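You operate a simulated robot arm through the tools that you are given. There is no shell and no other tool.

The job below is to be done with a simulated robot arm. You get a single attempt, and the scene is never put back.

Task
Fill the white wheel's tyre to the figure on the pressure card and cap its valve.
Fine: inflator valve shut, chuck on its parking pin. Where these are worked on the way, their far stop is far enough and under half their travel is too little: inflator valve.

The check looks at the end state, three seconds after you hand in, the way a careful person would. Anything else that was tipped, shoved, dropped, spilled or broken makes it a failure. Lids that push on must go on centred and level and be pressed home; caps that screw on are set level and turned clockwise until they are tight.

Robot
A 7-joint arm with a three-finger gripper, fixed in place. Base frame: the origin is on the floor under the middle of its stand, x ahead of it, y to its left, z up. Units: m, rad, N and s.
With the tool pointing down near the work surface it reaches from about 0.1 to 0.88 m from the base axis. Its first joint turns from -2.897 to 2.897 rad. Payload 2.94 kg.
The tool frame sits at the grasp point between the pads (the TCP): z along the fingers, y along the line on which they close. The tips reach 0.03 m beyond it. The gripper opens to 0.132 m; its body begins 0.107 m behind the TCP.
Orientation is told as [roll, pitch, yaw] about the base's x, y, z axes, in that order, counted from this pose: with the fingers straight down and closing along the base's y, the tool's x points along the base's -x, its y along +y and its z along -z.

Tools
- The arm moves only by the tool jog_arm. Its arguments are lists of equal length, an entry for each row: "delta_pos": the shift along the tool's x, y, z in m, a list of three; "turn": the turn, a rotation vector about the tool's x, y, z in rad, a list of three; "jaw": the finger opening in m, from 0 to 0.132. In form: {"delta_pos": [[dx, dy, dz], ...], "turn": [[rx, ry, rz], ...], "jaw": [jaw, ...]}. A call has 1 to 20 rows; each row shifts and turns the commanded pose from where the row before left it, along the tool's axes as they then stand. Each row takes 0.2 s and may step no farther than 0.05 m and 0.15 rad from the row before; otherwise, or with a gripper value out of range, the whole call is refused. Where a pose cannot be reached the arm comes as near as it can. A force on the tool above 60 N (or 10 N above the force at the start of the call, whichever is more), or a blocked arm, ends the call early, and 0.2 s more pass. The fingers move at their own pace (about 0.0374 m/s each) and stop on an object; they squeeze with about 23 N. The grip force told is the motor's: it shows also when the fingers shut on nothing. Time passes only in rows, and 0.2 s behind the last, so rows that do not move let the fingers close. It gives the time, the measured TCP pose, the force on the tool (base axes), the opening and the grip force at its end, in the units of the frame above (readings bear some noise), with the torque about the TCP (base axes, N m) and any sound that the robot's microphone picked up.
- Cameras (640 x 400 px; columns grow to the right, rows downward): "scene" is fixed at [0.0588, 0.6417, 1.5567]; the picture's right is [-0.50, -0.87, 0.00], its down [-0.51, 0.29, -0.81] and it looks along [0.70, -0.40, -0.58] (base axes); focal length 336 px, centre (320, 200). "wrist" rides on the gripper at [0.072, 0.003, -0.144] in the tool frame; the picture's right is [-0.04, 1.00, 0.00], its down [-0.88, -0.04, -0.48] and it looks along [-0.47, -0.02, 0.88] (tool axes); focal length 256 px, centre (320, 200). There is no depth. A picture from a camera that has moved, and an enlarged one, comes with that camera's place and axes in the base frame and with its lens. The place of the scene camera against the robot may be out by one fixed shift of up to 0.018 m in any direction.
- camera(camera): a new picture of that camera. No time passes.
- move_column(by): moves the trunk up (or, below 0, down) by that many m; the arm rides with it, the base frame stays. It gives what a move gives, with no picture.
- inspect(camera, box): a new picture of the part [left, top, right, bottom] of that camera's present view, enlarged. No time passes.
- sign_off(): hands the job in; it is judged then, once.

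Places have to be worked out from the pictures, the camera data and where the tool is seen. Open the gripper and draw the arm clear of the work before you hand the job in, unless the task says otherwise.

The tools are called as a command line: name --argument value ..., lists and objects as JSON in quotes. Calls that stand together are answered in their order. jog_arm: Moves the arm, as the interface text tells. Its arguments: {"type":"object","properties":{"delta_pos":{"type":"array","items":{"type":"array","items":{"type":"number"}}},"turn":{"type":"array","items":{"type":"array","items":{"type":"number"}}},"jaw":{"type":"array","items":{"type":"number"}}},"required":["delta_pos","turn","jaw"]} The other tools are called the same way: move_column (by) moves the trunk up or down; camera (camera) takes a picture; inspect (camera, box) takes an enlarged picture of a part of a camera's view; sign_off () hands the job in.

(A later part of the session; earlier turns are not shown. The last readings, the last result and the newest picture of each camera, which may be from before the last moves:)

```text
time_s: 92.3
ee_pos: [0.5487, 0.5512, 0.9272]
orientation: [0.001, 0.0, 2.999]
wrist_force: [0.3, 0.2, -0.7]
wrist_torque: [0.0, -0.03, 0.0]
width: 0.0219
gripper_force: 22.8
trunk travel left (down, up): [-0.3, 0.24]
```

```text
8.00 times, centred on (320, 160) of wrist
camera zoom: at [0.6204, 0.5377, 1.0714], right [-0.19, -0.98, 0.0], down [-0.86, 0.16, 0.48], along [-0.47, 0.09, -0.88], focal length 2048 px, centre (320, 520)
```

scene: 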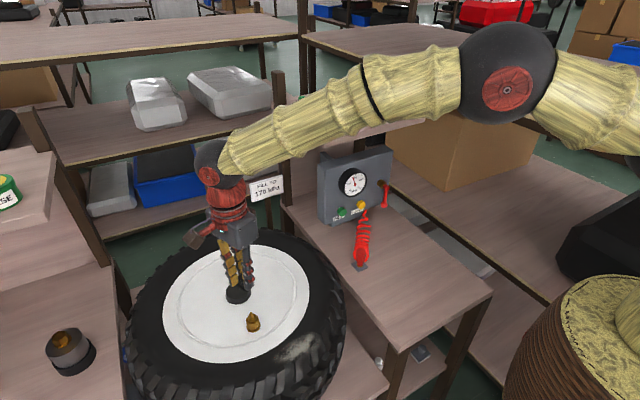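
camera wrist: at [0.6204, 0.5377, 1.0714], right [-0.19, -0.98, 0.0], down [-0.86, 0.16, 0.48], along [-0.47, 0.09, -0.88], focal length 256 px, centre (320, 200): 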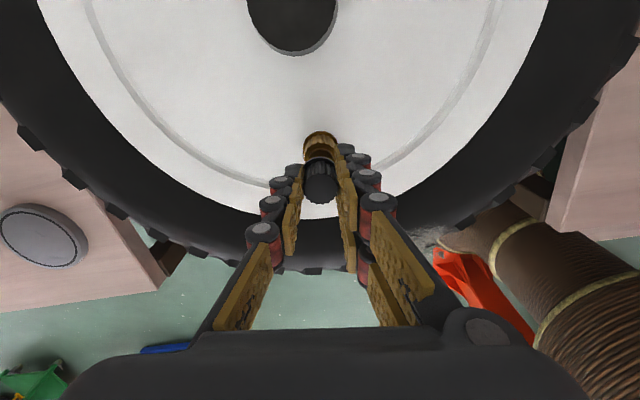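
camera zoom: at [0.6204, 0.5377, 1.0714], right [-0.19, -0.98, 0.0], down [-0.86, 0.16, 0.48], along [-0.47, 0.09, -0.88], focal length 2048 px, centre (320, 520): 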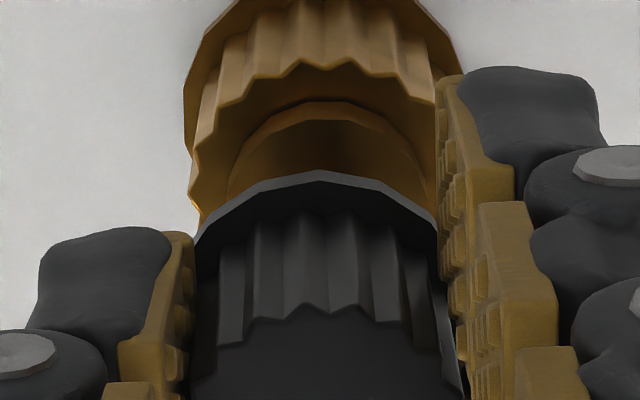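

The cap hangs directly over the brass stem in both views. I lower in 2–3 mm steps watching for contact force.

jog_arm --delta_pos '[[0, 0, 0.003], [0, 0, 0.003], [0, 0, 0.003], [0, 0, 0.003]]' --turn '[[0, 0, 0], [0, 0, 0], [0, 0, 0], [0, 0, 0]]' --jaw '[0, 0, 0, 0]'

inspect --camera "scene" --box '[220, 285, 290, 340]'

```text
time_s: 93.3
ee_pos: [0.5487, 0.5494, 0.915]
orientation: [0.004, 0.0, 2.998]
wrist_force: [0.5, -0.4, -0.8]
wrist_torque: [-0.03, -0.03, -0.02]
width: 0.0214
gripper_force: 23.0
trunk travel left (down, up): [-0.3, 0.24]
```

```text
7.27 times, centred on (255, 312) of scene
camera zoom: at [0.0588, 0.6417, 1.5567], right [-0.5, -0.87, 0.0], down [-0.51, 0.29, -0.81], along [0.7, -0.4, -0.58], focal length 2442 px, centre (793, -618)
```

zoom: 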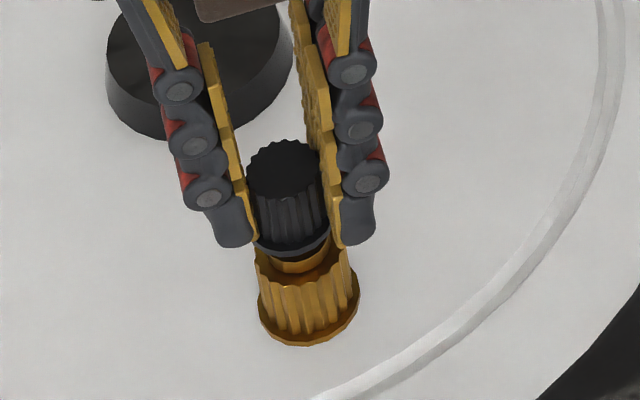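

No force yet; the stem is entering the cap. I continue slowly.

jog_arm --delta_pos '[[0, 0, 0.002], [0, 0, 0.002], [0, 0, 0.002], [0, 0, 0.002]]' --turn '[[0, 0, 0], [0, 0, 0], [0, 0, 0], [0, 0, 0]]' --jaw '[0, 0, 0, 0]'

inspect --camera "scene" --box '[220, 285, 290, 340]'

inspect --camera "wrist" --box '[280, 135, 360, 185]'

```text
time_s: 94.3
ee_pos: [0.5486, 0.5498, 0.9065]
orientation: [-0.001, 0.001, 2.996]
wrist_force: [2.0, -2.0, -0.2]
wrist_torque: [-0.25, -0.04, 0.01]
width: 0.0215
gripper_force: 23.2
trunk travel left (down, up): [-0.3, 0.24]
```

```text
7.27 times, centred on (255, 312) of scene
camera zoom: at [0.0588, 0.6417, 1.5567], right [-0.5, -0.87, 0.0], down [-0.51, 0.29, -0.81], along [0.7, -0.4, -0.58], focal length 2442 px, centre (793, -618)
```

zoom: 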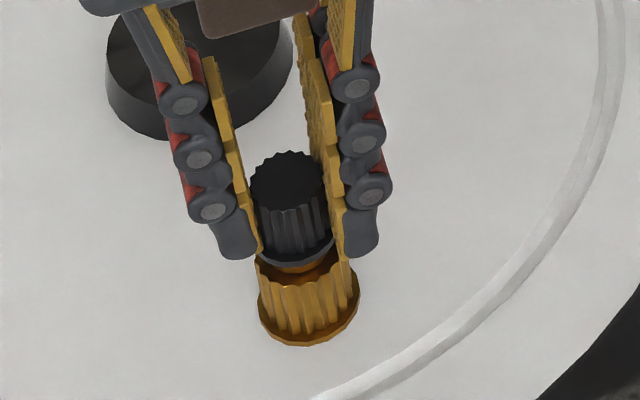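

```text
8.00 times, centred on (320, 160) of wrist
camera zoom: at [0.6211, 0.5372, 1.0511], right [-0.19, -0.98, 0.0], down [-0.86, 0.16, 0.48], along [-0.47, 0.09, -0.88], focal length 2048 px, centre (320, 520)
```

zoom: 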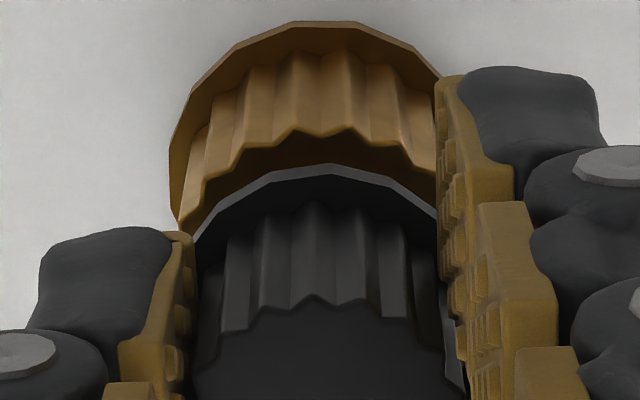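

Only slight side force (2–3 N). I keep lowering to seat it on the thread.

jog_arm --delta_pos '[[0, 0, 0.002], [0, 0, 0.002], [0, 0, 0.002]]' --turn '[[0, 0, 0], [0, 0, 0], [0, 0, 0]]' --jaw '[0, 0, 0]'

inspect --camera "scene" --box '[220, 285, 290, 340]'

```text
time_s: 95.1
ee_pos: [0.5486, 0.5498, 0.9045]
orientation: [-0.002, 0.003, 2.997]
wrist_force: [1.0, -8.6, 15.1]
wrist_torque: [-0.38, 0.25, 0.01]
width: 0.0214
gripper_force: 23.2
trunk travel left (down, up): [-0.3, 0.24]
```

```text
7.27 times, centred on (255, 312) of scene
camera zoom: at [0.0588, 0.6417, 1.5567], right [-0.5, -0.87, 0.0], down [-0.51, 0.29, -0.81], along [0.7, -0.4, -0.58], focal length 2442 px, centre (793, -618)
```

zoom: 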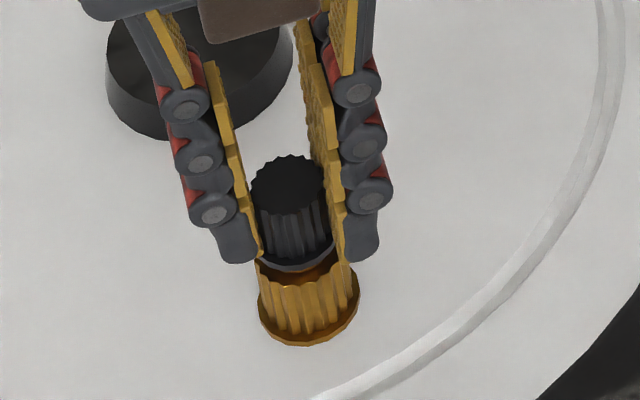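

Contact: 15 N vertical with ~9 N sideways in -y. I ease the lateral offset by 2 mm toward -y, then start turning clockwise.

jog_arm --delta_pos '[[0.0001, 0.001, 0], [0.0001, 0.001, 0], [0, 0, 0]]' --turn '[[0, 0, 0], [0, 0, 0], [0, 0, 0]]' --jaw '[0, 0, 0]'

```text
time_s: 95.9
ee_pos: [0.5492, 0.5497, 0.9026]
orientation: [-0.003, 0.003, 2.999]
wrist_force: [2.3, 2.3, 19.3]
wrist_torque: [-0.28, 0.05, -0.02]
width: 0.0214
gripper_force: 23.2
trunk travel left (down, up): [-0.3, 0.24]
```

Side force is nearly gone, 19 N down. I turn clockwise 0.9 rad and watch torque and height.

jog_arm --delta_pos '[[0, 0, 0], [0, 0, 0], [0, 0, 0], [0, 0, 0], [0, 0, 0], [0, 0, 0]]' --turn '[[0, 0, 0.15], [0, 0, 0.15], [0, 0, 0.15], [0, 0, 0.15], [0, 0, 0.15], [0, 0, 0.15]]' --jaw '[0, 0, 0, 0, 0, 0]'

inspect --camera "scene" --box '[220, 285, 290, 340]'

```text
time_s: 97.3
ee_pos: [0.5499, 0.5482, 0.9008]
orientation: [-0.002, 0.0, 2.096]
wrist_force: [6.4, 16.3, 17.8]
wrist_torque: [0.14, 0.14, -0.02]
width: 0.0215
gripper_force: 22.7
trunk travel left (down, up): [-0.3, 0.24]
```

```text
7.27 times, centred on (255, 312) of scene
camera zoom: at [0.0588, 0.6417, 1.5567], right [-0.5, -0.87, 0.0], down [-0.51, 0.29, -0.81], along [0.7, -0.4, -0.58], focal length 2442 px, centre (793, -618)
```

zoom: 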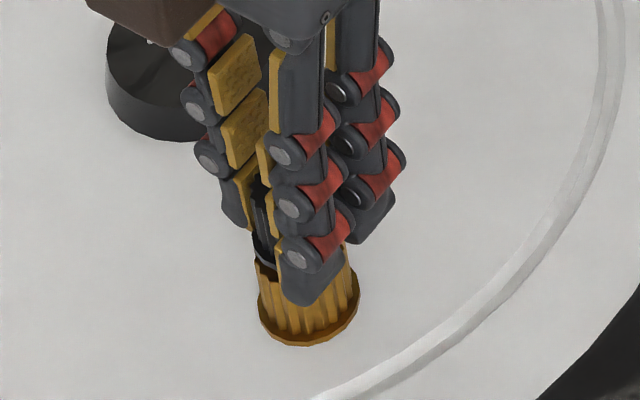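

The sideways force swings round as I turn, showing the cap sits about 3 mm off-centre in the grip. I recentre the command and continue turning about the cap's own axis.

jog_arm --delta_pos '[[-0.001, -0.0013, 0], [-0.001, -0.0013, 0], [0, 0, 0]]' --turn '[[0, 0, 0], [0, 0, 0], [0, 0, 0]]' --jaw '[0, 0, 0]'

inspect --camera "wrist" --box '[270, 130, 370, 200]'

```text
time_s: 98.1
ee_pos: [0.548, 0.5492, 0.9026]
orientation: [0.001, 0.002, 2.098]
wrist_force: [0.4, 1.6, 16.5]
wrist_torque: [-0.02, 0.17, -0.02]
width: 0.0213
gripper_force: 23.6
trunk travel left (down, up): [-0.3, 0.24]
```

```text
5.71 times, centred on (320, 165) of wrist
camera zoom: at [0.5836, 0.4858, 1.0454], right [-0.89, -0.46, 0.0], down [-0.41, 0.78, 0.47], along [-0.22, 0.42, -0.88], focal length 1463 px, centre (320, 400)
```

zoom: 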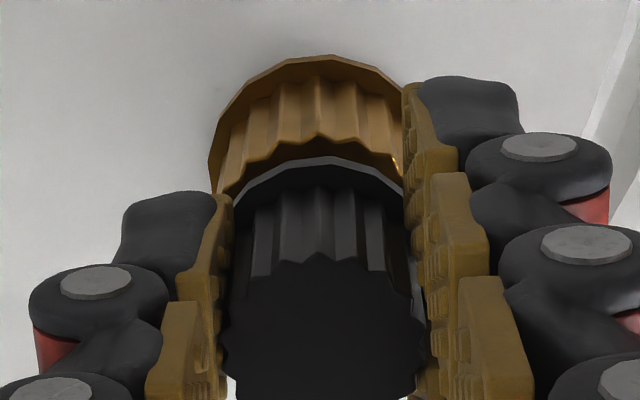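

Side force is zero, 16 N downward. I continue clockwise 1.5 rad, rotating about the cap's axis.

jog_arm --delta_pos '[[-0.0001, -0.00046, 0], [-0.0001, -0.00046, 0], [-0.0001, -0.00046, 0], [-0.0001, -0.00046, 0], [-0.0001, -0.00046, 0], [-0.0001, -0.00046, 0], [-0.0001, -0.00046, 0], [-0.0001, -0.00046, 0]]' --turn '[[0, 0, 0.15], [0, 0, 0.15], [0, 0, 0.15], [0, 0, 0.15], [0, 0, 0.15], [0, 0, 0.15], [0, 0, 0.15], [0, 0, 0.15]]' --jaw '[0, 0, 0, 0, 0, 0, 0, 0]'

inspect --camera "wrist" --box '[270, 130, 370, 200]'

inspect --camera "scene" --box '[220, 285, 290, 340]'

```text
time_s: 99.9
ee_pos: [0.5516, 0.5527, 0.9007]
orientation: [0.001, 0.001, 0.896]
wrist_force: [-26.4, -6.5, -0.5]
wrist_torque: [0.06, 0.5, -0.01]
width: 0.022
gripper_force: 23.2
trunk travel left (down, up): [-0.3, 0.24]
```

```text
5.71 times, centred on (320, 165) of wrist
camera zoom: at [0.5038, 0.4987, 1.0452], right [-0.75, 0.66, 0.0], down [0.58, 0.66, 0.47], along [0.31, 0.36, -0.88], focal length 1463 px, centre (320, 400)
```

zoom: 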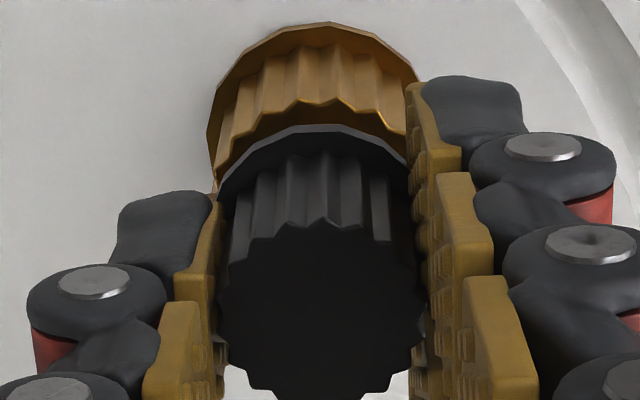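

```text
7.27 times, centred on (255, 312) of scene
camera zoom: at [0.0588, 0.6417, 1.5567], right [-0.5, -0.87, 0.0], down [-0.51, 0.29, -0.81], along [0.7, -0.4, -0.58], focal length 2442 px, centre (793, -618)
```

zoom: 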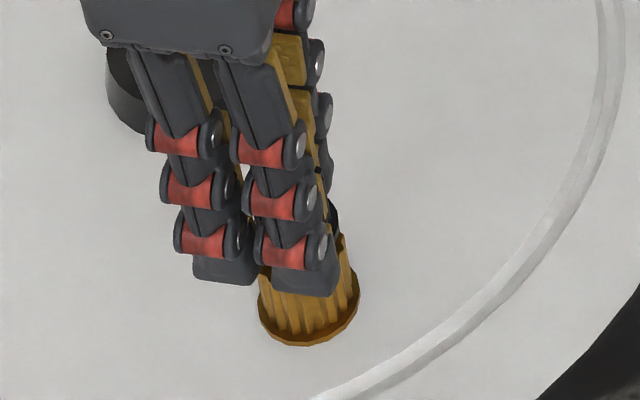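

Vertical force dropped to zero (the cap is drawing down) but there's 26 N sideways, so it isn't turning about the point I assumed. I recentre by force again.

jog_arm --delta_pos '[[0.0018, 0.0014, 0], [0.0018, 0.0013, 0], [0, 0, 0]]' --turn '[[0, 0, 0], [0, 0, 0], [0, 0, 0]]' --jaw '[0, 0, 0]'

inspect --camera "wrist" --box '[270, 130, 370, 200]'

```text
time_s: 100.7
ee_pos: [0.5505, 0.5526, 0.9016]
orientation: [-0.003, -0.002, 0.9]
wrist_force: [-6.3, 10.4, -7.9]
wrist_torque: [0.28, 0.17, -0.06]
width: 0.0219
gripper_force: 23.4
trunk travel left (down, up): [-0.3, 0.24]
```

```text
5.71 times, centred on (320, 165) of wrist
camera zoom: at [0.5034, 0.4984, 1.0456], right [-0.75, 0.66, 0.0], down [0.58, 0.66, 0.48], along [0.32, 0.36, -0.88], focal length 1463 px, centre (320, 400)
```

zoom: 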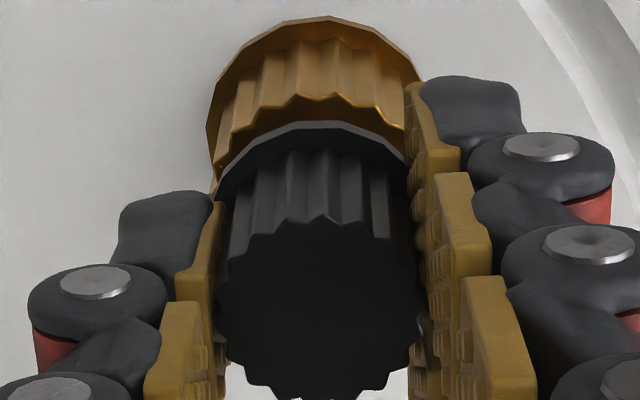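

The cap is now pulling the tool down a little (−8 N) with ~11 N along tool-y. I follow it down 1.5 mm and shift 2 mm in tool-y.

jog_arm --delta_pos '[[-0.0003, 0.001, 0.0008], [-0.0003, 0.001, 0.0007], [0, 0, 0]]' --turn '[[0, 0, 0], [0, 0, 0], [0, 0, 0]]' --jaw '[0, 0, 0]'

camera --camera "wrist"

```text
time_s: 101.5
ee_pos: [0.551, 0.5522, 0.9003]
orientation: [-0.003, -0.003, 0.898]
wrist_force: [15.9, 7.0, -1.3]
wrist_torque: [0.23, -0.2, 0.04]
width: 0.022
gripper_force: 22.9
trunk travel left (down, up): [-0.3, 0.24]
```

```text
taken
camera wrist: at [0.5032, 0.4985, 1.0451], right [-0.75, 0.66, 0.0], down [0.57, 0.66, 0.48], along [0.32, 0.36, -0.88], focal length 256 px, centre (320, 200)
```

wrist: 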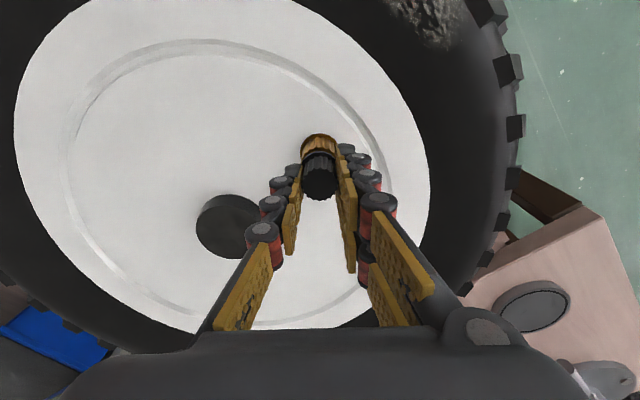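

Readings may be lagging; I hold briefly to get the settled force before adjusting.

jog_arm --delta_pos '[[0, 0, 0], [0, 0, 0], [0, 0, 0]]' --turn '[[0, 0, 0], [0, 0, 0], [0, 0, 0]]' --jaw '[0, 0, 0]'

```text
time_s: 102.3
ee_pos: [0.5495, 0.5528, 0.9014]
orientation: [-0.001, 0.0, 0.898]
wrist_force: [28.1, 0.1, 2.3]
wrist_torque: [0.25, -0.43, 0.07]
width: 0.022
gripper_force: 23.0
trunk travel left (down, up): [-0.3, 0.24]
```

The force builds up while the arm settles (28 N in +x), so my last correction went too far. I move the command back 2.5 mm in +x and hold to see the settled value.

jog_arm --delta_pos '[[-0.0008, -0.001, 0], [-0.0008, -0.001, 0], [0, 0, 0], [0, 0, 0], [0, 0, 0]]' --turn '[[0, 0, 0], [0, 0, 0], [0, 0, 0], [0, 0, 0], [0, 0, 0]]' --jaw '[0, 0, 0, 0, 0]'

```text
time_s: 103.5
ee_pos: [0.5484, 0.5511, 0.9]
orientation: [0.0, 0.001, 0.9]
wrist_force: [8.9, -2.6, 4.9]
wrist_torque: [0.1, -0.02, -0.01]
width: 0.0215
gripper_force: 22.9
trunk travel left (down, up): [-0.3, 0.24]
```

Nearly balanced now (9 N). To start clean, I open the fingers and look at how the cap sits on the valve.

jog_arm --delta_pos '[[0, 0, 0], [0, 0, 0], [0, 0, 0], [0, 0, 0]]' --turn '[[0, 0, 0], [0, 0, 0], [0, 0, 0], [0, 0, 0]]' --jaw '[0.025, 0.035, 0.05, 0.05]'

camera --camera "wrist"

inspect --camera "wrist" --box '[270, 130, 370, 200]'

inspect --camera "scene" --box '[220, 285, 290, 340]'

```text
time_s: 104.5
ee_pos: [0.5505, 0.5521, 0.8994]
orientation: [0.0, 0.001, 0.899]
wrist_force: [-0.2, -0.5, 0.3]
wrist_torque: [-0.02, 0.0, 0.0]
width: 0.0501
gripper_force: 0.1
trunk travel left (down, up): [-0.3, 0.24]
```

```text
taken
camera wrist: at [0.5033, 0.4983, 1.0445], right [-0.75, 0.66, 0.0], down [0.58, 0.66, 0.48], along [0.31, 0.36, -0.88], focal length 256 px, centre (320, 200)
```

wrist: 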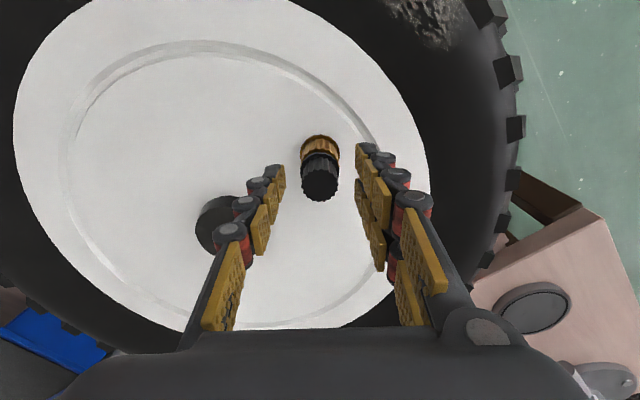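

```text
5.71 times, centred on (320, 165) of wrist
camera zoom: at [0.5033, 0.4983, 1.0445], right [-0.75, 0.66, 0.0], down [0.58, 0.66, 0.48], along [0.31, 0.36, -0.88], focal length 1463 px, centre (320, 400)
```

zoom: 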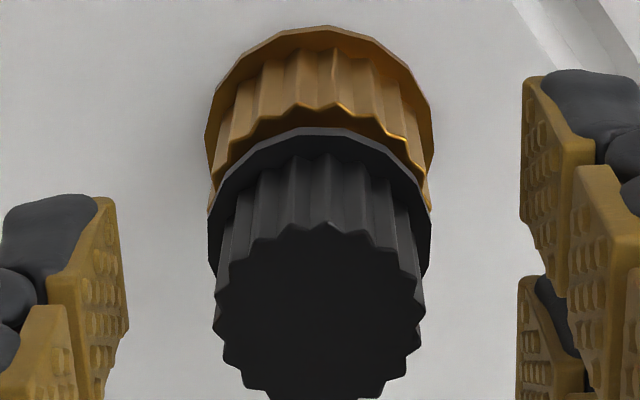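

```text
7.27 times, centred on (255, 312) of scene
camera zoom: at [0.0588, 0.6417, 1.5567], right [-0.5, -0.87, 0.0], down [-0.51, 0.29, -0.81], along [0.7, -0.4, -0.58], focal length 2442 px, centre (793, -618)
```

zoom: 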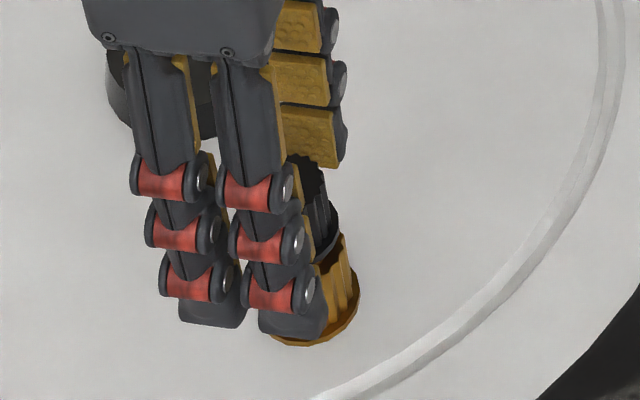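

The cap sits level on the valve, but the valve axis is ~2.7 mm toward +tool-x from the TCP. I centre the open gripper on it and recheck before regripping.

jog_arm --delta_pos '[[0.0027, -0.0002, 0], [0, 0, 0], [0, 0, 0]]' --turn '[[0, 0, 0], [0, 0, 0], [0, 0, 0]]' --jaw '[0.05, 0.05, 0.05]'

inspect --camera "wrist" --box '[270, 130, 370, 200]'

```text
time_s: 105.3
ee_pos: [0.5503, 0.5497, 0.8996]
orientation: [-0.001, 0.0, 0.899]
wrist_force: [-0.1, -0.4, -0.4]
wrist_torque: [0.0, -0.01, -0.04]
width: 0.0501
gripper_force: 0.1
trunk travel left (down, up): [-0.3, 0.24]
```

```text
5.71 times, centred on (320, 165) of wrist
camera zoom: at [0.5022, 0.4959, 1.0442], right [-0.75, 0.66, 0.0], down [0.58, 0.66, 0.48], along [0.31, 0.36, -0.88], focal length 1463 px, centre (320, 400)
```

zoom: 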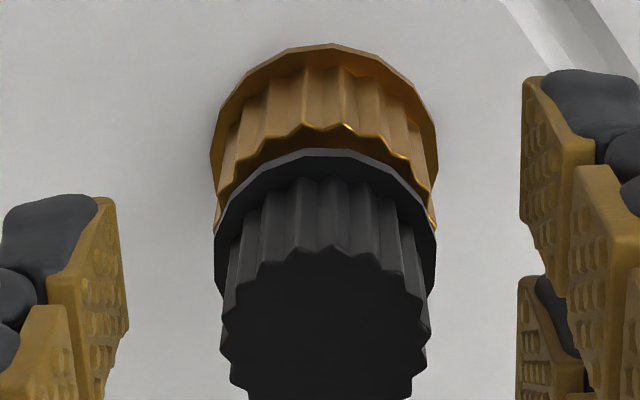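

Now centred (col 321, row consistent with top z≈0.896). I regrip and turn clockwise again in place.

jog_arm --delta_pos '[[0, 0.0005, 0], [0, 0, 0], [0, 0, 0], [0, 0, 0], [0, 0, 0]]' --turn '[[0, 0, 0], [0, 0, 0], [0, 0, 0], [0, 0, 0], [0, 0, 0]]' --jaw '[0.05, 0.03, 0.015, 0.0, 0.0]'

jog_arm --delta_pos '[[0, 0, 0], [0, 0, 0], [0, 0, 0], [0, 0, 0]]' --turn '[[0, 0, 0.15], [0, 0, 0.15], [0, 0, 0.15], [0, 0, 0.15]]' --jaw '[0, 0, 0, 0]'

inspect --camera "wrist" --box '[270, 130, 370, 200]'

```text
time_s: 106.5
ee_pos: [0.5477, 0.5501, 0.8985]
orientation: [0.0, 0.0, 0.899]
wrist_force: [2.0, -1.6, -0.1]
wrist_torque: [0.11, 0.17, 0.03]
width: 0.0217
gripper_force: 22.4
trunk travel left (down, up): [-0.3, 0.24]
```

```text
time_s: 107.5
ee_pos: [0.5497, 0.5494, 0.8989]
orientation: [-0.002, 0.001, 0.296]
wrist_force: [-1.0, -5.8, -0.3]
wrist_torque: [0.17, 0.17, 0.01]
width: 0.0217
gripper_force: 22.7
trunk travel left (down, up): [-0.3, 0.24]
```

```text
5.71 times, centred on (320, 165) of wrist
camera zoom: at [0.4796, 0.5326, 1.0436], right [-0.25, 0.97, 0.0], down [0.85, 0.22, 0.47], along [0.46, 0.12, -0.88], focal length 1463 px, centre (320, 400)
```

zoom: 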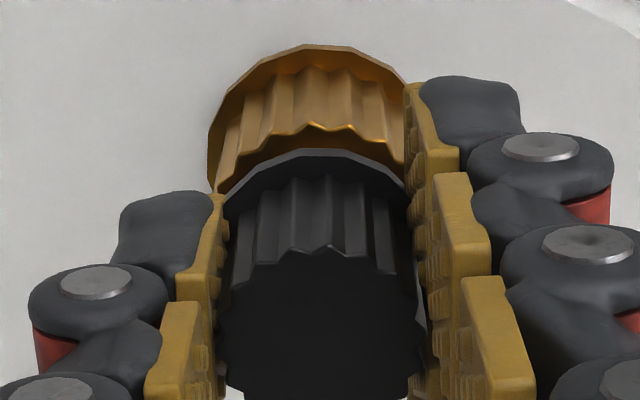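

Turning is now concentric with only ~6 N side load. I add a light downward push to check whether the cap is resting on something.

jog_arm --delta_pos '[[0, 0, 0.0015], [0, 0, 0.0015], [0, 0, 0]]' --turn '[[0, 0, 0], [0, 0, 0], [0, 0, 0]]' --jaw '[0, 0, 0]'

```text
time_s: 108.3
ee_pos: [0.549, 0.5497, 0.8995]
orientation: [0.001, 0.0, 0.299]
wrist_force: [-3.0, -9.9, 12.9]
wrist_torque: [-0.1, 0.51, 0.0]
width: 0.0218
gripper_force: 23.5
trunk travel left (down, up): [-0.3, 0.24]
```

12.9 N up: the cap rests on its thread. With that load I keep turning clockwise.

jog_arm --delta_pos '[[0, 0, 0], [0, 0, 0], [0, 0, 0], [0, 0, 0], [0, 0, 0], [0, 0, 0]]' --turn '[[0, 0, 0.15], [0, 0, 0.15], [0, 0, 0.15], [0, 0, 0.15], [0, 0, 0.15], [0, 0, 0.15]]' --jaw '[0, 0, 0, 0, 0, 0]'

inspect --camera "wrist" --box '[270, 130, 370, 200]'

inspect --camera "scene" --box '[220, 285, 290, 340]'

```text
time_s: 109.7
ee_pos: [0.5489, 0.5503, 0.8969]
orientation: [0.0, 0.0, -0.603]
wrist_force: [-2.0, -9.1, 10.9]
wrist_torque: [-0.3, 0.0, 0.09]
width: 0.0202
gripper_force: 22.7
trunk travel left (down, up): [-0.3, 0.24]
```

```text
5.71 times, centred on (320, 165) of wrist
camera zoom: at [0.4918, 0.5937, 1.0407], right [0.6, 0.8, 0.0], down [0.7, -0.53, 0.48], along [0.38, -0.29, -0.88], focal length 1463 px, centre (320, 400)
```

zoom: 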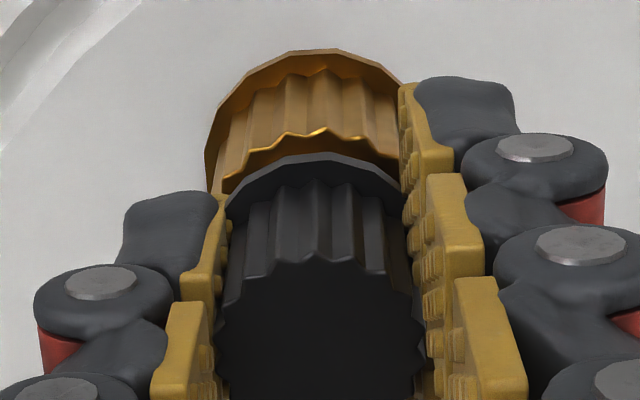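

```text
7.27 times, centred on (255, 312) of scene
camera zoom: at [0.0588, 0.6417, 1.5567], right [-0.5, -0.87, 0.0], down [-0.51, 0.29, -0.81], along [0.7, -0.4, -0.58], focal length 2442 px, centre (793, -618)
```

zoom: 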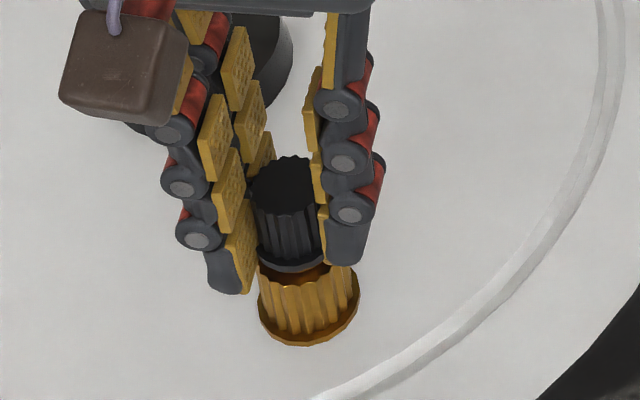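

I test whether the cap really turns with the fingers: take a close view, turn 0.3 rad, and compare.

inspect --camera "wrist" --box '[295, 150, 345, 200]'

jog_arm --delta_pos '[[0, 0, 0], [0, 0, 0], [0, 0, 0]]' --turn '[[0, 0, 0.1], [0, 0, 0.1], [0, 0, 0]]' --jaw '[0, 0, 0]'

inspect --camera "wrist" --box '[295, 150, 345, 200]'

```text
8.00 times, centred on (320, 175) of wrist
camera zoom: at [0.4918, 0.5937, 1.0407], right [0.6, 0.8, 0.0], down [0.7, -0.53, 0.48], along [0.38, -0.29, -0.88], focal length 2048 px, centre (320, 400)
```

zoom: 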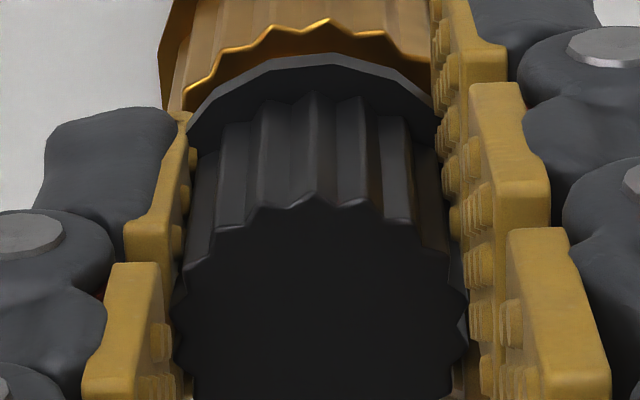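

```text
time_s: 110.5
ee_pos: [0.5479, 0.5494, 0.8962]
orientation: [0.001, 0.0, -0.8]
wrist_force: [1.7, -11.1, 2.5]
wrist_torque: [-0.32, -0.09, 0.03]
width: 0.0203
gripper_force: 23.0
trunk travel left (down, up): [-0.3, 0.24]
```

```text
8.00 times, centred on (320, 175) of wrist
camera zoom: at [0.5015, 0.604, 1.0405], right [0.75, 0.66, 0.0], down [0.58, -0.66, 0.48], along [0.32, -0.36, -0.88], focal length 2048 px, centre (320, 400)
```

zoom: 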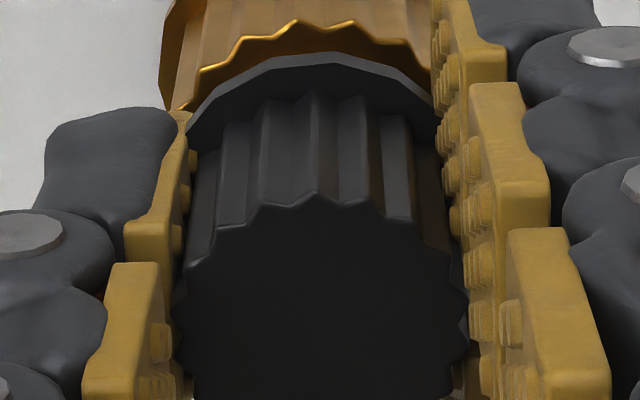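

The cap's teeth stay fixed relative to the fingers while the brass moves, so the cap is turning, and the vertical force is falling as it draws down. I continue clockwise with a gentle follow-down.

jog_arm --delta_pos '[[0, 0, 0.0003], [0, 0, 0.0003], [0, 0, 0.0003], [0, 0, 0.0003], [0, 0, 0.0003], [0, 0, 0.0003]]' --turn '[[0, 0, 0.15], [0, 0, 0.15], [0, 0, 0.15], [0, 0, 0.15], [0, 0, 0.15], [0, 0, 0.15]]' --jaw '[0, 0, 0, 0, 0, 0]'

inspect --camera "wrist" --box '[295, 150, 345, 200]'

```text
time_s: 111.9
ee_pos: [0.5488, 0.5515, 0.8945]
orientation: [0.003, 0.003, -1.701]
wrist_force: [-1.5, -9.9, 6.9]
wrist_torque: [-0.37, 0.07, 0.21]
width: 0.0207
gripper_force: 23.2
trunk travel left (down, up): [-0.3, 0.24]
```

```text
8.00 times, centred on (320, 175) of wrist
camera zoom: at [0.5614, 0.6226, 1.0395], right [0.98, -0.17, 0.0], down [-0.15, -0.87, 0.47], along [-0.08, -0.47, -0.88], focal length 2048 px, centre (320, 400)
```

zoom: 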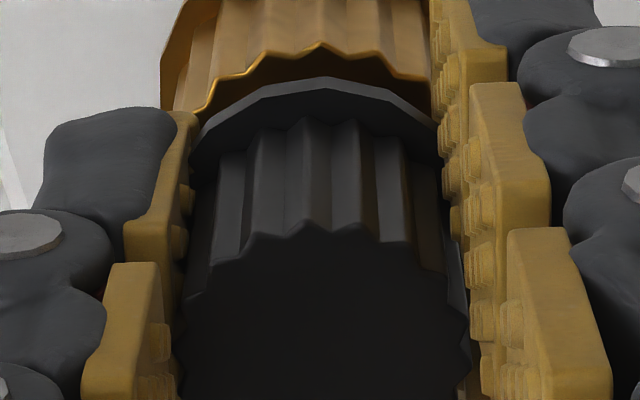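

Torque about z has risen to 0.21 N·m, so it may be getting tight. I recentre by 1.4 mm and continue in small turns.

jog_arm --delta_pos '[[-0.0012, 0, 0.0003], [0, 0, 0], [0, 0, 0], [0, 0, 0]]' --turn '[[0, 0, 0], [0, 0, 0.1], [0, 0, 0.1], [0, 0, 0.1]]' --jaw '[0, 0, 0, 0]'

inspect --camera "wrist" --box '[295, 150, 345, 200]'

inspect --camera "scene" --box '[220, 285, 290, 340]'

```text
time_s: 112.9
ee_pos: [0.5468, 0.5497, 0.8949]
orientation: [0.001, 0.0, -2.001]
wrist_force: [-10.9, 2.5, 2.4]
wrist_torque: [0.26, 0.09, 0.19]
width: 0.0208
gripper_force: 23.2
trunk travel left (down, up): [-0.3, 0.24]
```

```text
8.00 times, centred on (320, 175) of wrist
camera zoom: at [0.5809, 0.6149, 1.0392], right [0.89, -0.46, 0.0], down [-0.4, -0.78, 0.48], along [-0.22, -0.42, -0.88], focal length 2048 px, centre (320, 400)
```

zoom: 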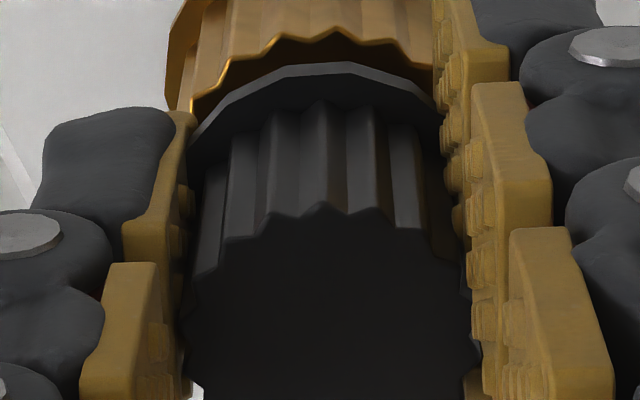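

```text
7.27 times, centred on (255, 312) of scene
camera zoom: at [0.0588, 0.6417, 1.5567], right [-0.5, -0.87, 0.0], down [-0.51, 0.29, -0.81], along [0.7, -0.4, -0.58], focal length 2442 px, centre (793, -618)
```

zoom: 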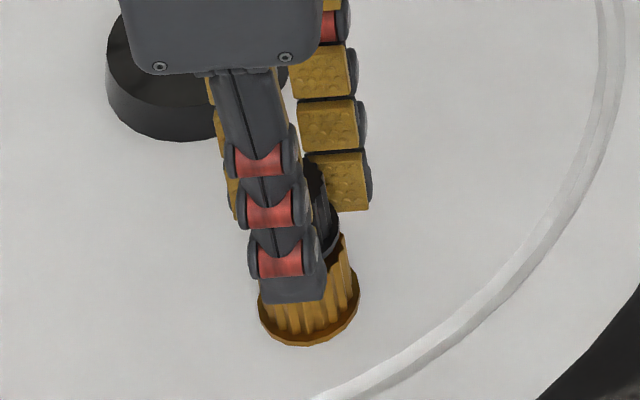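

The last turn shows the fingers slipping on the cap at ~0.2 N·m, i.e. the cap may be tight. I open the fingers and lift off slightly to inspect the cap's seating.

jog_arm --delta_pos '[[0, 0, 0], [0, 0, 0], [0, 0, 0], [0, 0, -0.03], [0, 0, -0.04], [0, 0, -0.04], [0, 0, 0]]' --turn '[[0, 0, 0], [0, 0, 0], [0, 0, 0], [0, 0, 0], [0, 0, 0], [0, 0, 0], [0, 0, 0]]' --jaw '[0.03, 0.05, 0.06, 0.06, 0.06, 0.06, 0.06]'

inspect --camera "scene" --box '[230, 295, 280, 335]'

camera --camera "wrist"

inspect --camera "wrist" --box '[290, 110, 350, 160]'

```text
time_s: 114.5
ee_pos: [0.5492, 0.5486, 1.0027]
orientation: [-0.002, -0.001, -2.0]
wrist_force: [-0.6, 0.2, -0.2]
wrist_torque: [-0.02, -0.02, -0.01]
width: 0.06
gripper_force: 0.1
trunk travel left (down, up): [-0.3, 0.24]
```

```text
10.00 times, centred on (255, 315) of scene
camera zoom: at [0.0588, 0.6417, 1.5567], right [-0.5, -0.87, 0.0], down [-0.51, 0.29, -0.81], along [0.7, -0.4, -0.58], focal length 3357 px, centre (970, -950)
```

zoom: 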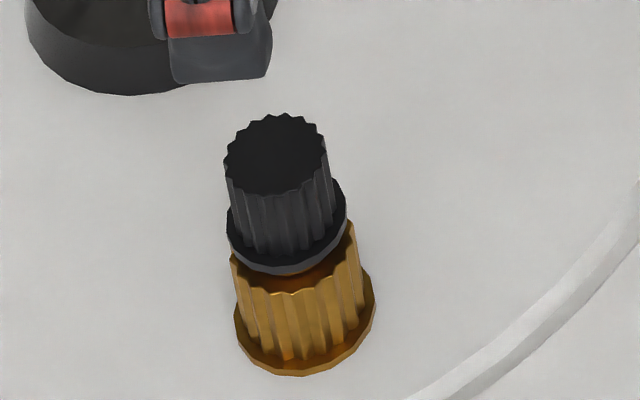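

```text
taken
camera wrist: at [0.5835, 0.6127, 1.1465], right [0.89, -0.46, 0.0], down [-0.4, -0.78, 0.48], along [-0.22, -0.42, -0.88], focal length 256 px, centre (320, 200)
```

wrist: 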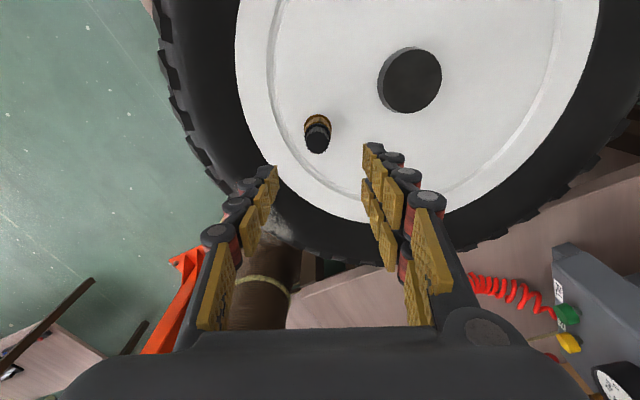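

```text
8.00 times, centred on (320, 135) of wrist
camera zoom: at [0.5835, 0.6127, 1.1465], right [0.89, -0.46, 0.0], down [-0.4, -0.78, 0.48], along [-0.22, -0.42, -0.88], focal length 2048 px, centre (320, 720)
```

zoom: 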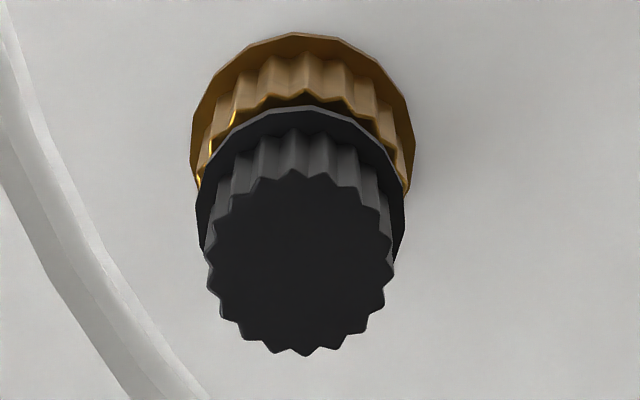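

The cap looks level, with its bottom at about the collar height (≈0.867). To be sure it is tight, I rewind the open gripper and will give it another clockwise turn.

jog_arm --delta_pos '[[0, 0, 0], [0, 0, 0], [0, 0, 0], [0, 0, 0], [0, 0, 0], [0, 0, 0], [0, 0, 0], [0, 0, 0], [0, 0, 0], [0, 0, 0], [0, 0, 0], [0, 0, 0], [0, 0, 0], [0, 0, 0], [0, 0, 0], [0, 0, 0], [0, 0, 0]]' --turn '[[0, 0, -0.15], [0, 0, -0.15], [0, 0, -0.15], [0, 0, -0.15], [0, 0, -0.15], [0, 0, -0.15], [0, 0, -0.15], [0, 0, -0.15], [0, 0, -0.15], [0, 0, -0.15], [0, 0, -0.15], [0, 0, -0.15], [0, 0, -0.15], [0, 0, -0.15], [0, 0, -0.15], [0, 0, -0.15], [0, 0, 0]]' --jaw '[0.06, 0.06, 0.06, 0.06, 0.06, 0.06, 0.06, 0.06, 0.06, 0.06, 0.06, 0.06, 0.06, 0.06, 0.06, 0.06, 0.06]'

camera --camera "wrist"

inspect --camera "wrist" --box '[290, 110, 350, 160]'

```text
time_s: 118.1
ee_pos: [0.5491, 0.5495, 1.0049]
orientation: [0.0, 0.001, 0.401]
wrist_force: [-0.6, 0.1, -0.9]
wrist_torque: [0.0, 0.01, 0.01]
width: 0.0601
gripper_force: 0.1
trunk travel left (down, up): [-0.3, 0.24]
```

```text
taken
camera wrist: at [0.4816, 0.5252, 1.1485], right [-0.35, 0.94, 0.0], down [0.82, 0.31, 0.48], along [0.45, 0.17, -0.88], focal length 256 px, centre (320, 200)
```

wrist: 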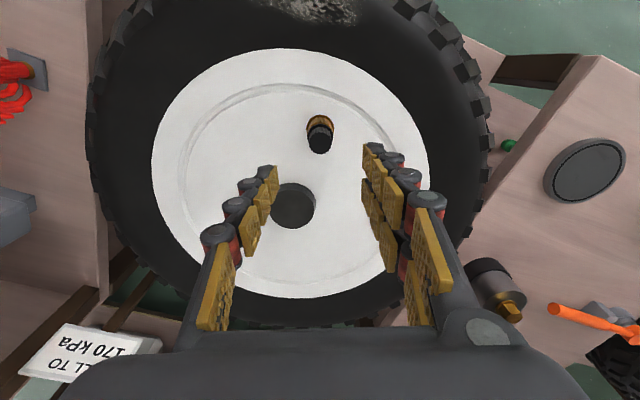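

```text
8.00 times, centred on (320, 135) of wrist
camera zoom: at [0.4816, 0.5252, 1.1485], right [-0.35, 0.94, 0.0], down [0.82, 0.31, 0.48], along [0.45, 0.17, -0.88], focal length 2048 px, centre (320, 720)
```

zoom: 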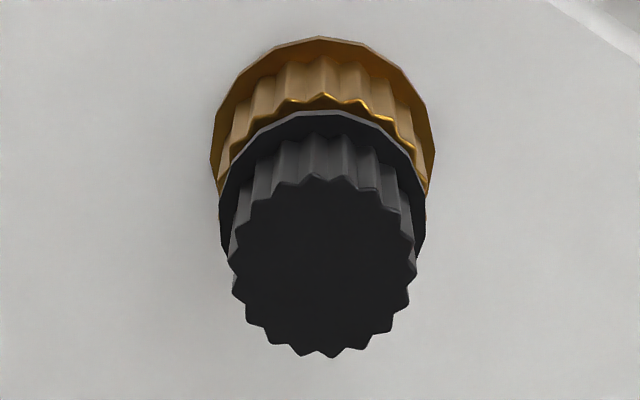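

The cap is level and the TCP is aligned within 0.7 mm. I descend, regrip the cap and turn clockwise again.

jog_arm --delta_pos '[[0.0005, 0, 0.04], [0, 0, 0.04], [0, 0, 0.0245], [0, 0, 0], [0, 0, 0], [0, 0, 0], [0, 0, 0], [0, 0, 0]]' --turn '[[0, 0, 0], [0, 0, 0], [0, 0, 0], [0, 0, 0], [0, 0, 0], [0, 0, 0], [0, 0, 0], [0, 0, 0]]' --jaw '[0.06, 0.06, 0.06, 0.05, 0.03, 0.015, 0.0, 0.0]'

inspect --camera "wrist" --box '[295, 145, 345, 195]'

```text
time_s: 119.9
ee_pos: [0.5458, 0.548, 0.9004]
orientation: [0.001, 0.0, 0.398]
wrist_force: [2.2, -6.6, 0.1]
wrist_torque: [0.14, -0.01, -0.02]
width: 0.0215
gripper_force: 22.9
trunk travel left (down, up): [-0.3, 0.24]
```

```text
8.00 times, centred on (320, 170) of wrist
camera zoom: at [0.4786, 0.5244, 1.0445], right [-0.35, 0.94, 0.0], down [0.82, 0.31, 0.48], along [0.45, 0.16, -0.88], focal length 2048 px, centre (320, 440)
```

zoom: 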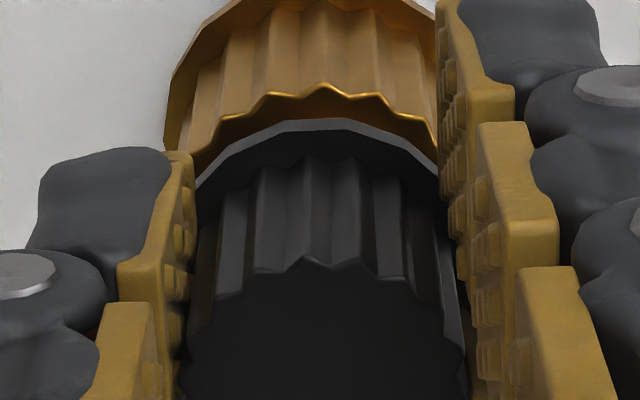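

The arm drifted ~2.4 mm during the descent; I reopen, correct along tool-x and regrip so the turn is concentric.

jog_arm --delta_pos '[[0, 0, 0], [0, 0, 0], [-0.0024, 0, 0], [0, 0, 0], [0, 0, 0]]' --turn '[[0, 0, 0], [0, 0, 0], [0, 0, 0], [0, 0, 0], [0, 0, 0]]' --jaw '[0.03, 0.045, 0.045, 0.045, 0.045]'

inspect --camera "wrist" --box '[270, 130, 370, 200]'

```text
time_s: 121.1
ee_pos: [0.5486, 0.5507, 0.9006]
orientation: [0.001, 0.0, 0.399]
wrist_force: [-0.3, 0.0, -0.7]
wrist_torque: [0.0, -0.01, 0.02]
width: 0.0448
gripper_force: 0.1
trunk travel left (down, up): [-0.3, 0.24]
```

```text
5.71 times, centred on (320, 165) of wrist
camera zoom: at [0.4814, 0.526, 1.0442], right [-0.35, 0.94, 0.0], down [0.82, 0.31, 0.48], along [0.45, 0.17, -0.88], focal length 1463 px, centre (320, 400)
```

zoom: 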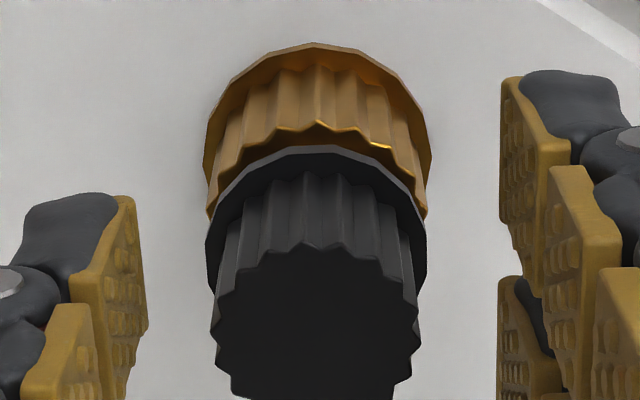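

Now well centred. I close and turn clockwise, watching torque.

jog_arm --delta_pos '[[0, -0.0006, 0], [0, 0, 0], [0, 0, 0], [0, 0, 0], [0, 0, 0]]' --turn '[[0, 0, 0], [0, 0, 0], [0, 0, 0], [0, 0, 0], [0, 0, 0]]' --jaw '[0.045, 0.03, 0.015, 0.0, 0.0]'

inspect --camera "wrist" --box '[295, 150, 345, 200]'

jog_arm --delta_pos '[[0, 0, 0], [0, 0, 0], [0, 0, 0], [0, 0, 0]]' --turn '[[0, 0, 0.1], [0, 0, 0.1], [0, 0, 0.1], [0, 0, 0.1]]' --jaw '[0, 0, 0, 0]'

inspect --camera "wrist" --box '[295, 150, 345, 200]'

```text
time_s: 122.3
ee_pos: [0.5497, 0.5502, 0.9009]
orientation: [-0.001, 0.0, 0.397]
wrist_force: [-0.1, 1.2, -0.4]
wrist_torque: [0.04, 0.04, 0.01]
width: 0.0214
gripper_force: 23.0
trunk travel left (down, up): [-0.3, 0.24]
```

```text
8.00 times, centred on (320, 175) of wrist
camera zoom: at [0.4827, 0.5258, 1.0447], right [-0.35, 0.94, 0.0], down [0.82, 0.31, 0.48], along [0.45, 0.17, -0.88], focal length 2048 px, centre (320, 400)
```

zoom: 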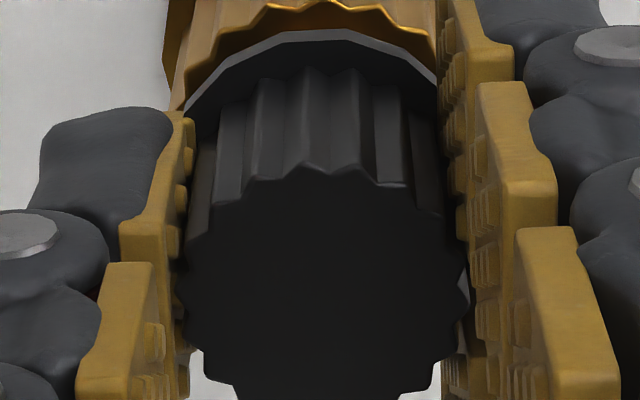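

```text
time_s: 123.3
ee_pos: [0.5491, 0.5496, 0.8995]
orientation: [-0.002, 0.0, -0.005]
wrist_force: [-7.6, -7.0, 5.4]
wrist_torque: [-0.58, 0.19, 0.19]
width: 0.0219
gripper_force: 22.7
trunk travel left (down, up): [-0.3, 0.24]
```

```text
8.00 times, centred on (320, 175) of wrist
camera zoom: at [0.4783, 0.5534, 1.0443], right [0.05, 1.0, 0.0], down [0.88, -0.04, 0.48], along [0.48, -0.02, -0.88], focal length 2048 px, centre (320, 400)
```

zoom: 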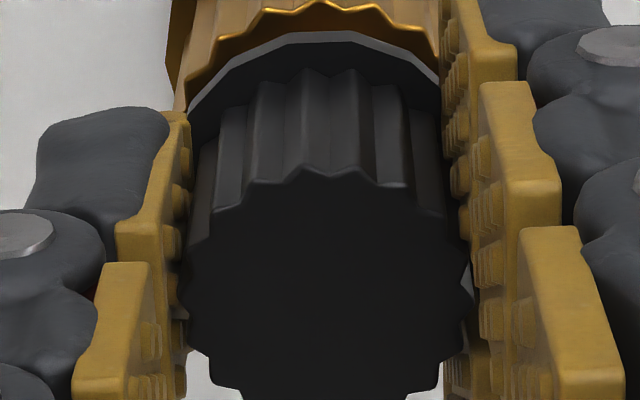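

Torque rises at once to 0.19 N·m. I turn a further half-tooth (0.17 rad) to see whether the cap still moves with the fingers or is slipping.

jog_arm --delta_pos '[[0, 0, 0], [0, 0, 0]]' --turn '[[0, 0, 0.085], [0, 0, 0.085]]' --jaw '[0, 0]'

inspect --camera "wrist" --box '[295, 150, 345, 200]'

```text
time_s: 123.9
ee_pos: [0.5495, 0.5493, 0.899]
orientation: [0.001, -0.002, -0.173]
wrist_force: [-13.7, -9.5, 2.0]
wrist_torque: [-0.4, 0.21, 0.24]
width: 0.0223
gripper_force: 23.3
trunk travel left (down, up): [-0.3, 0.24]
```

```text
8.00 times, centred on (320, 175) of wrist
camera zoom: at [0.4801, 0.5656, 1.0442], right [0.21, 0.98, 0.0], down [0.86, -0.19, 0.48], along [0.46, -0.1, -0.88], focal length 2048 px, centre (320, 400)
```

zoom: 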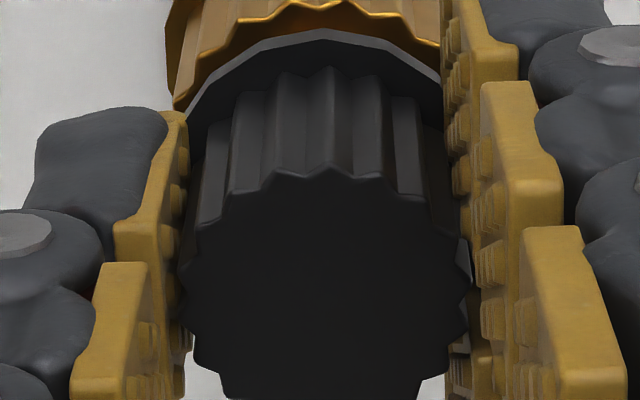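

The teeth shifted by half a pitch: the fingers now slip on a cap that no longer turns (0.24 N·m), so it is tight. I open the fingers and lift straight off.

jog_arm --delta_pos '[[0, 0, 0], [0, 0, 0], [0, 0, 0], [0, 0, 0], [0, 0, -0.03], [0, 0, -0.04], [0, 0, -0.045], [0, 0, -0.045], [0, 0, 0]]' --turn '[[0, 0, 0], [0, 0, 0], [0, 0, 0], [0, 0, 0], [0, 0, 0], [0, 0, 0], [0, 0, 0], [0, 0, 0], [0, 0, 0]]' --jaw '[0.03, 0.045, 0.06, 0.06, 0.06, 0.06, 0.06, 0.06, 0.06]'

inspect --camera "wrist" --box '[290, 110, 350, 160]'

inspect --camera "scene" --box '[230, 295, 280, 335]'

```text
time_s: 125.9
ee_pos: [0.5523, 0.5496, 1.0639]
orientation: [-0.004, 0.0, -0.17]
wrist_force: [-0.3, 0.3, 0.0]
wrist_torque: [-0.02, 0.02, 0.0]
width: 0.06
gripper_force: 0.0
trunk travel left (down, up): [-0.3, 0.24]
```

```text
8.00 times, centred on (320, 135) of wrist
camera zoom: at [0.4815, 0.5651, 1.2064], right [0.21, 0.98, 0.0], down [0.86, -0.19, 0.48], along [0.46, -0.1, -0.88], focal length 2048 px, centre (320, 720)
```

zoom: 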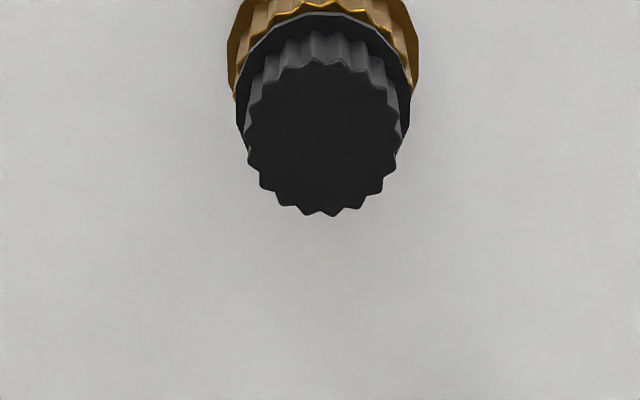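

```text
10.00 times, centred on (255, 315) of scene
camera zoom: at [0.0588, 0.6417, 1.5567], right [-0.5, -0.87, 0.0], down [-0.51, 0.29, -0.81], along [0.7, -0.4, -0.58], focal length 3357 px, centre (970, -950)
```

zoom: 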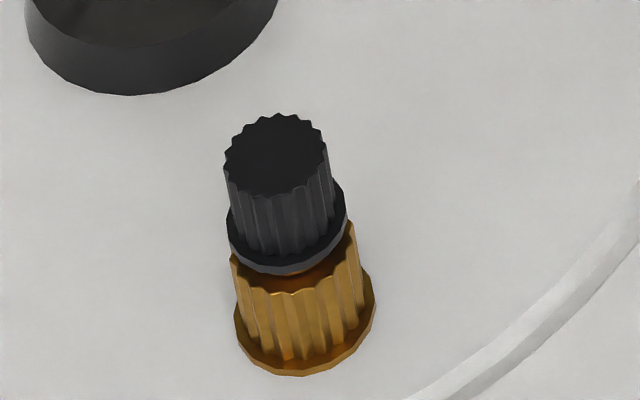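

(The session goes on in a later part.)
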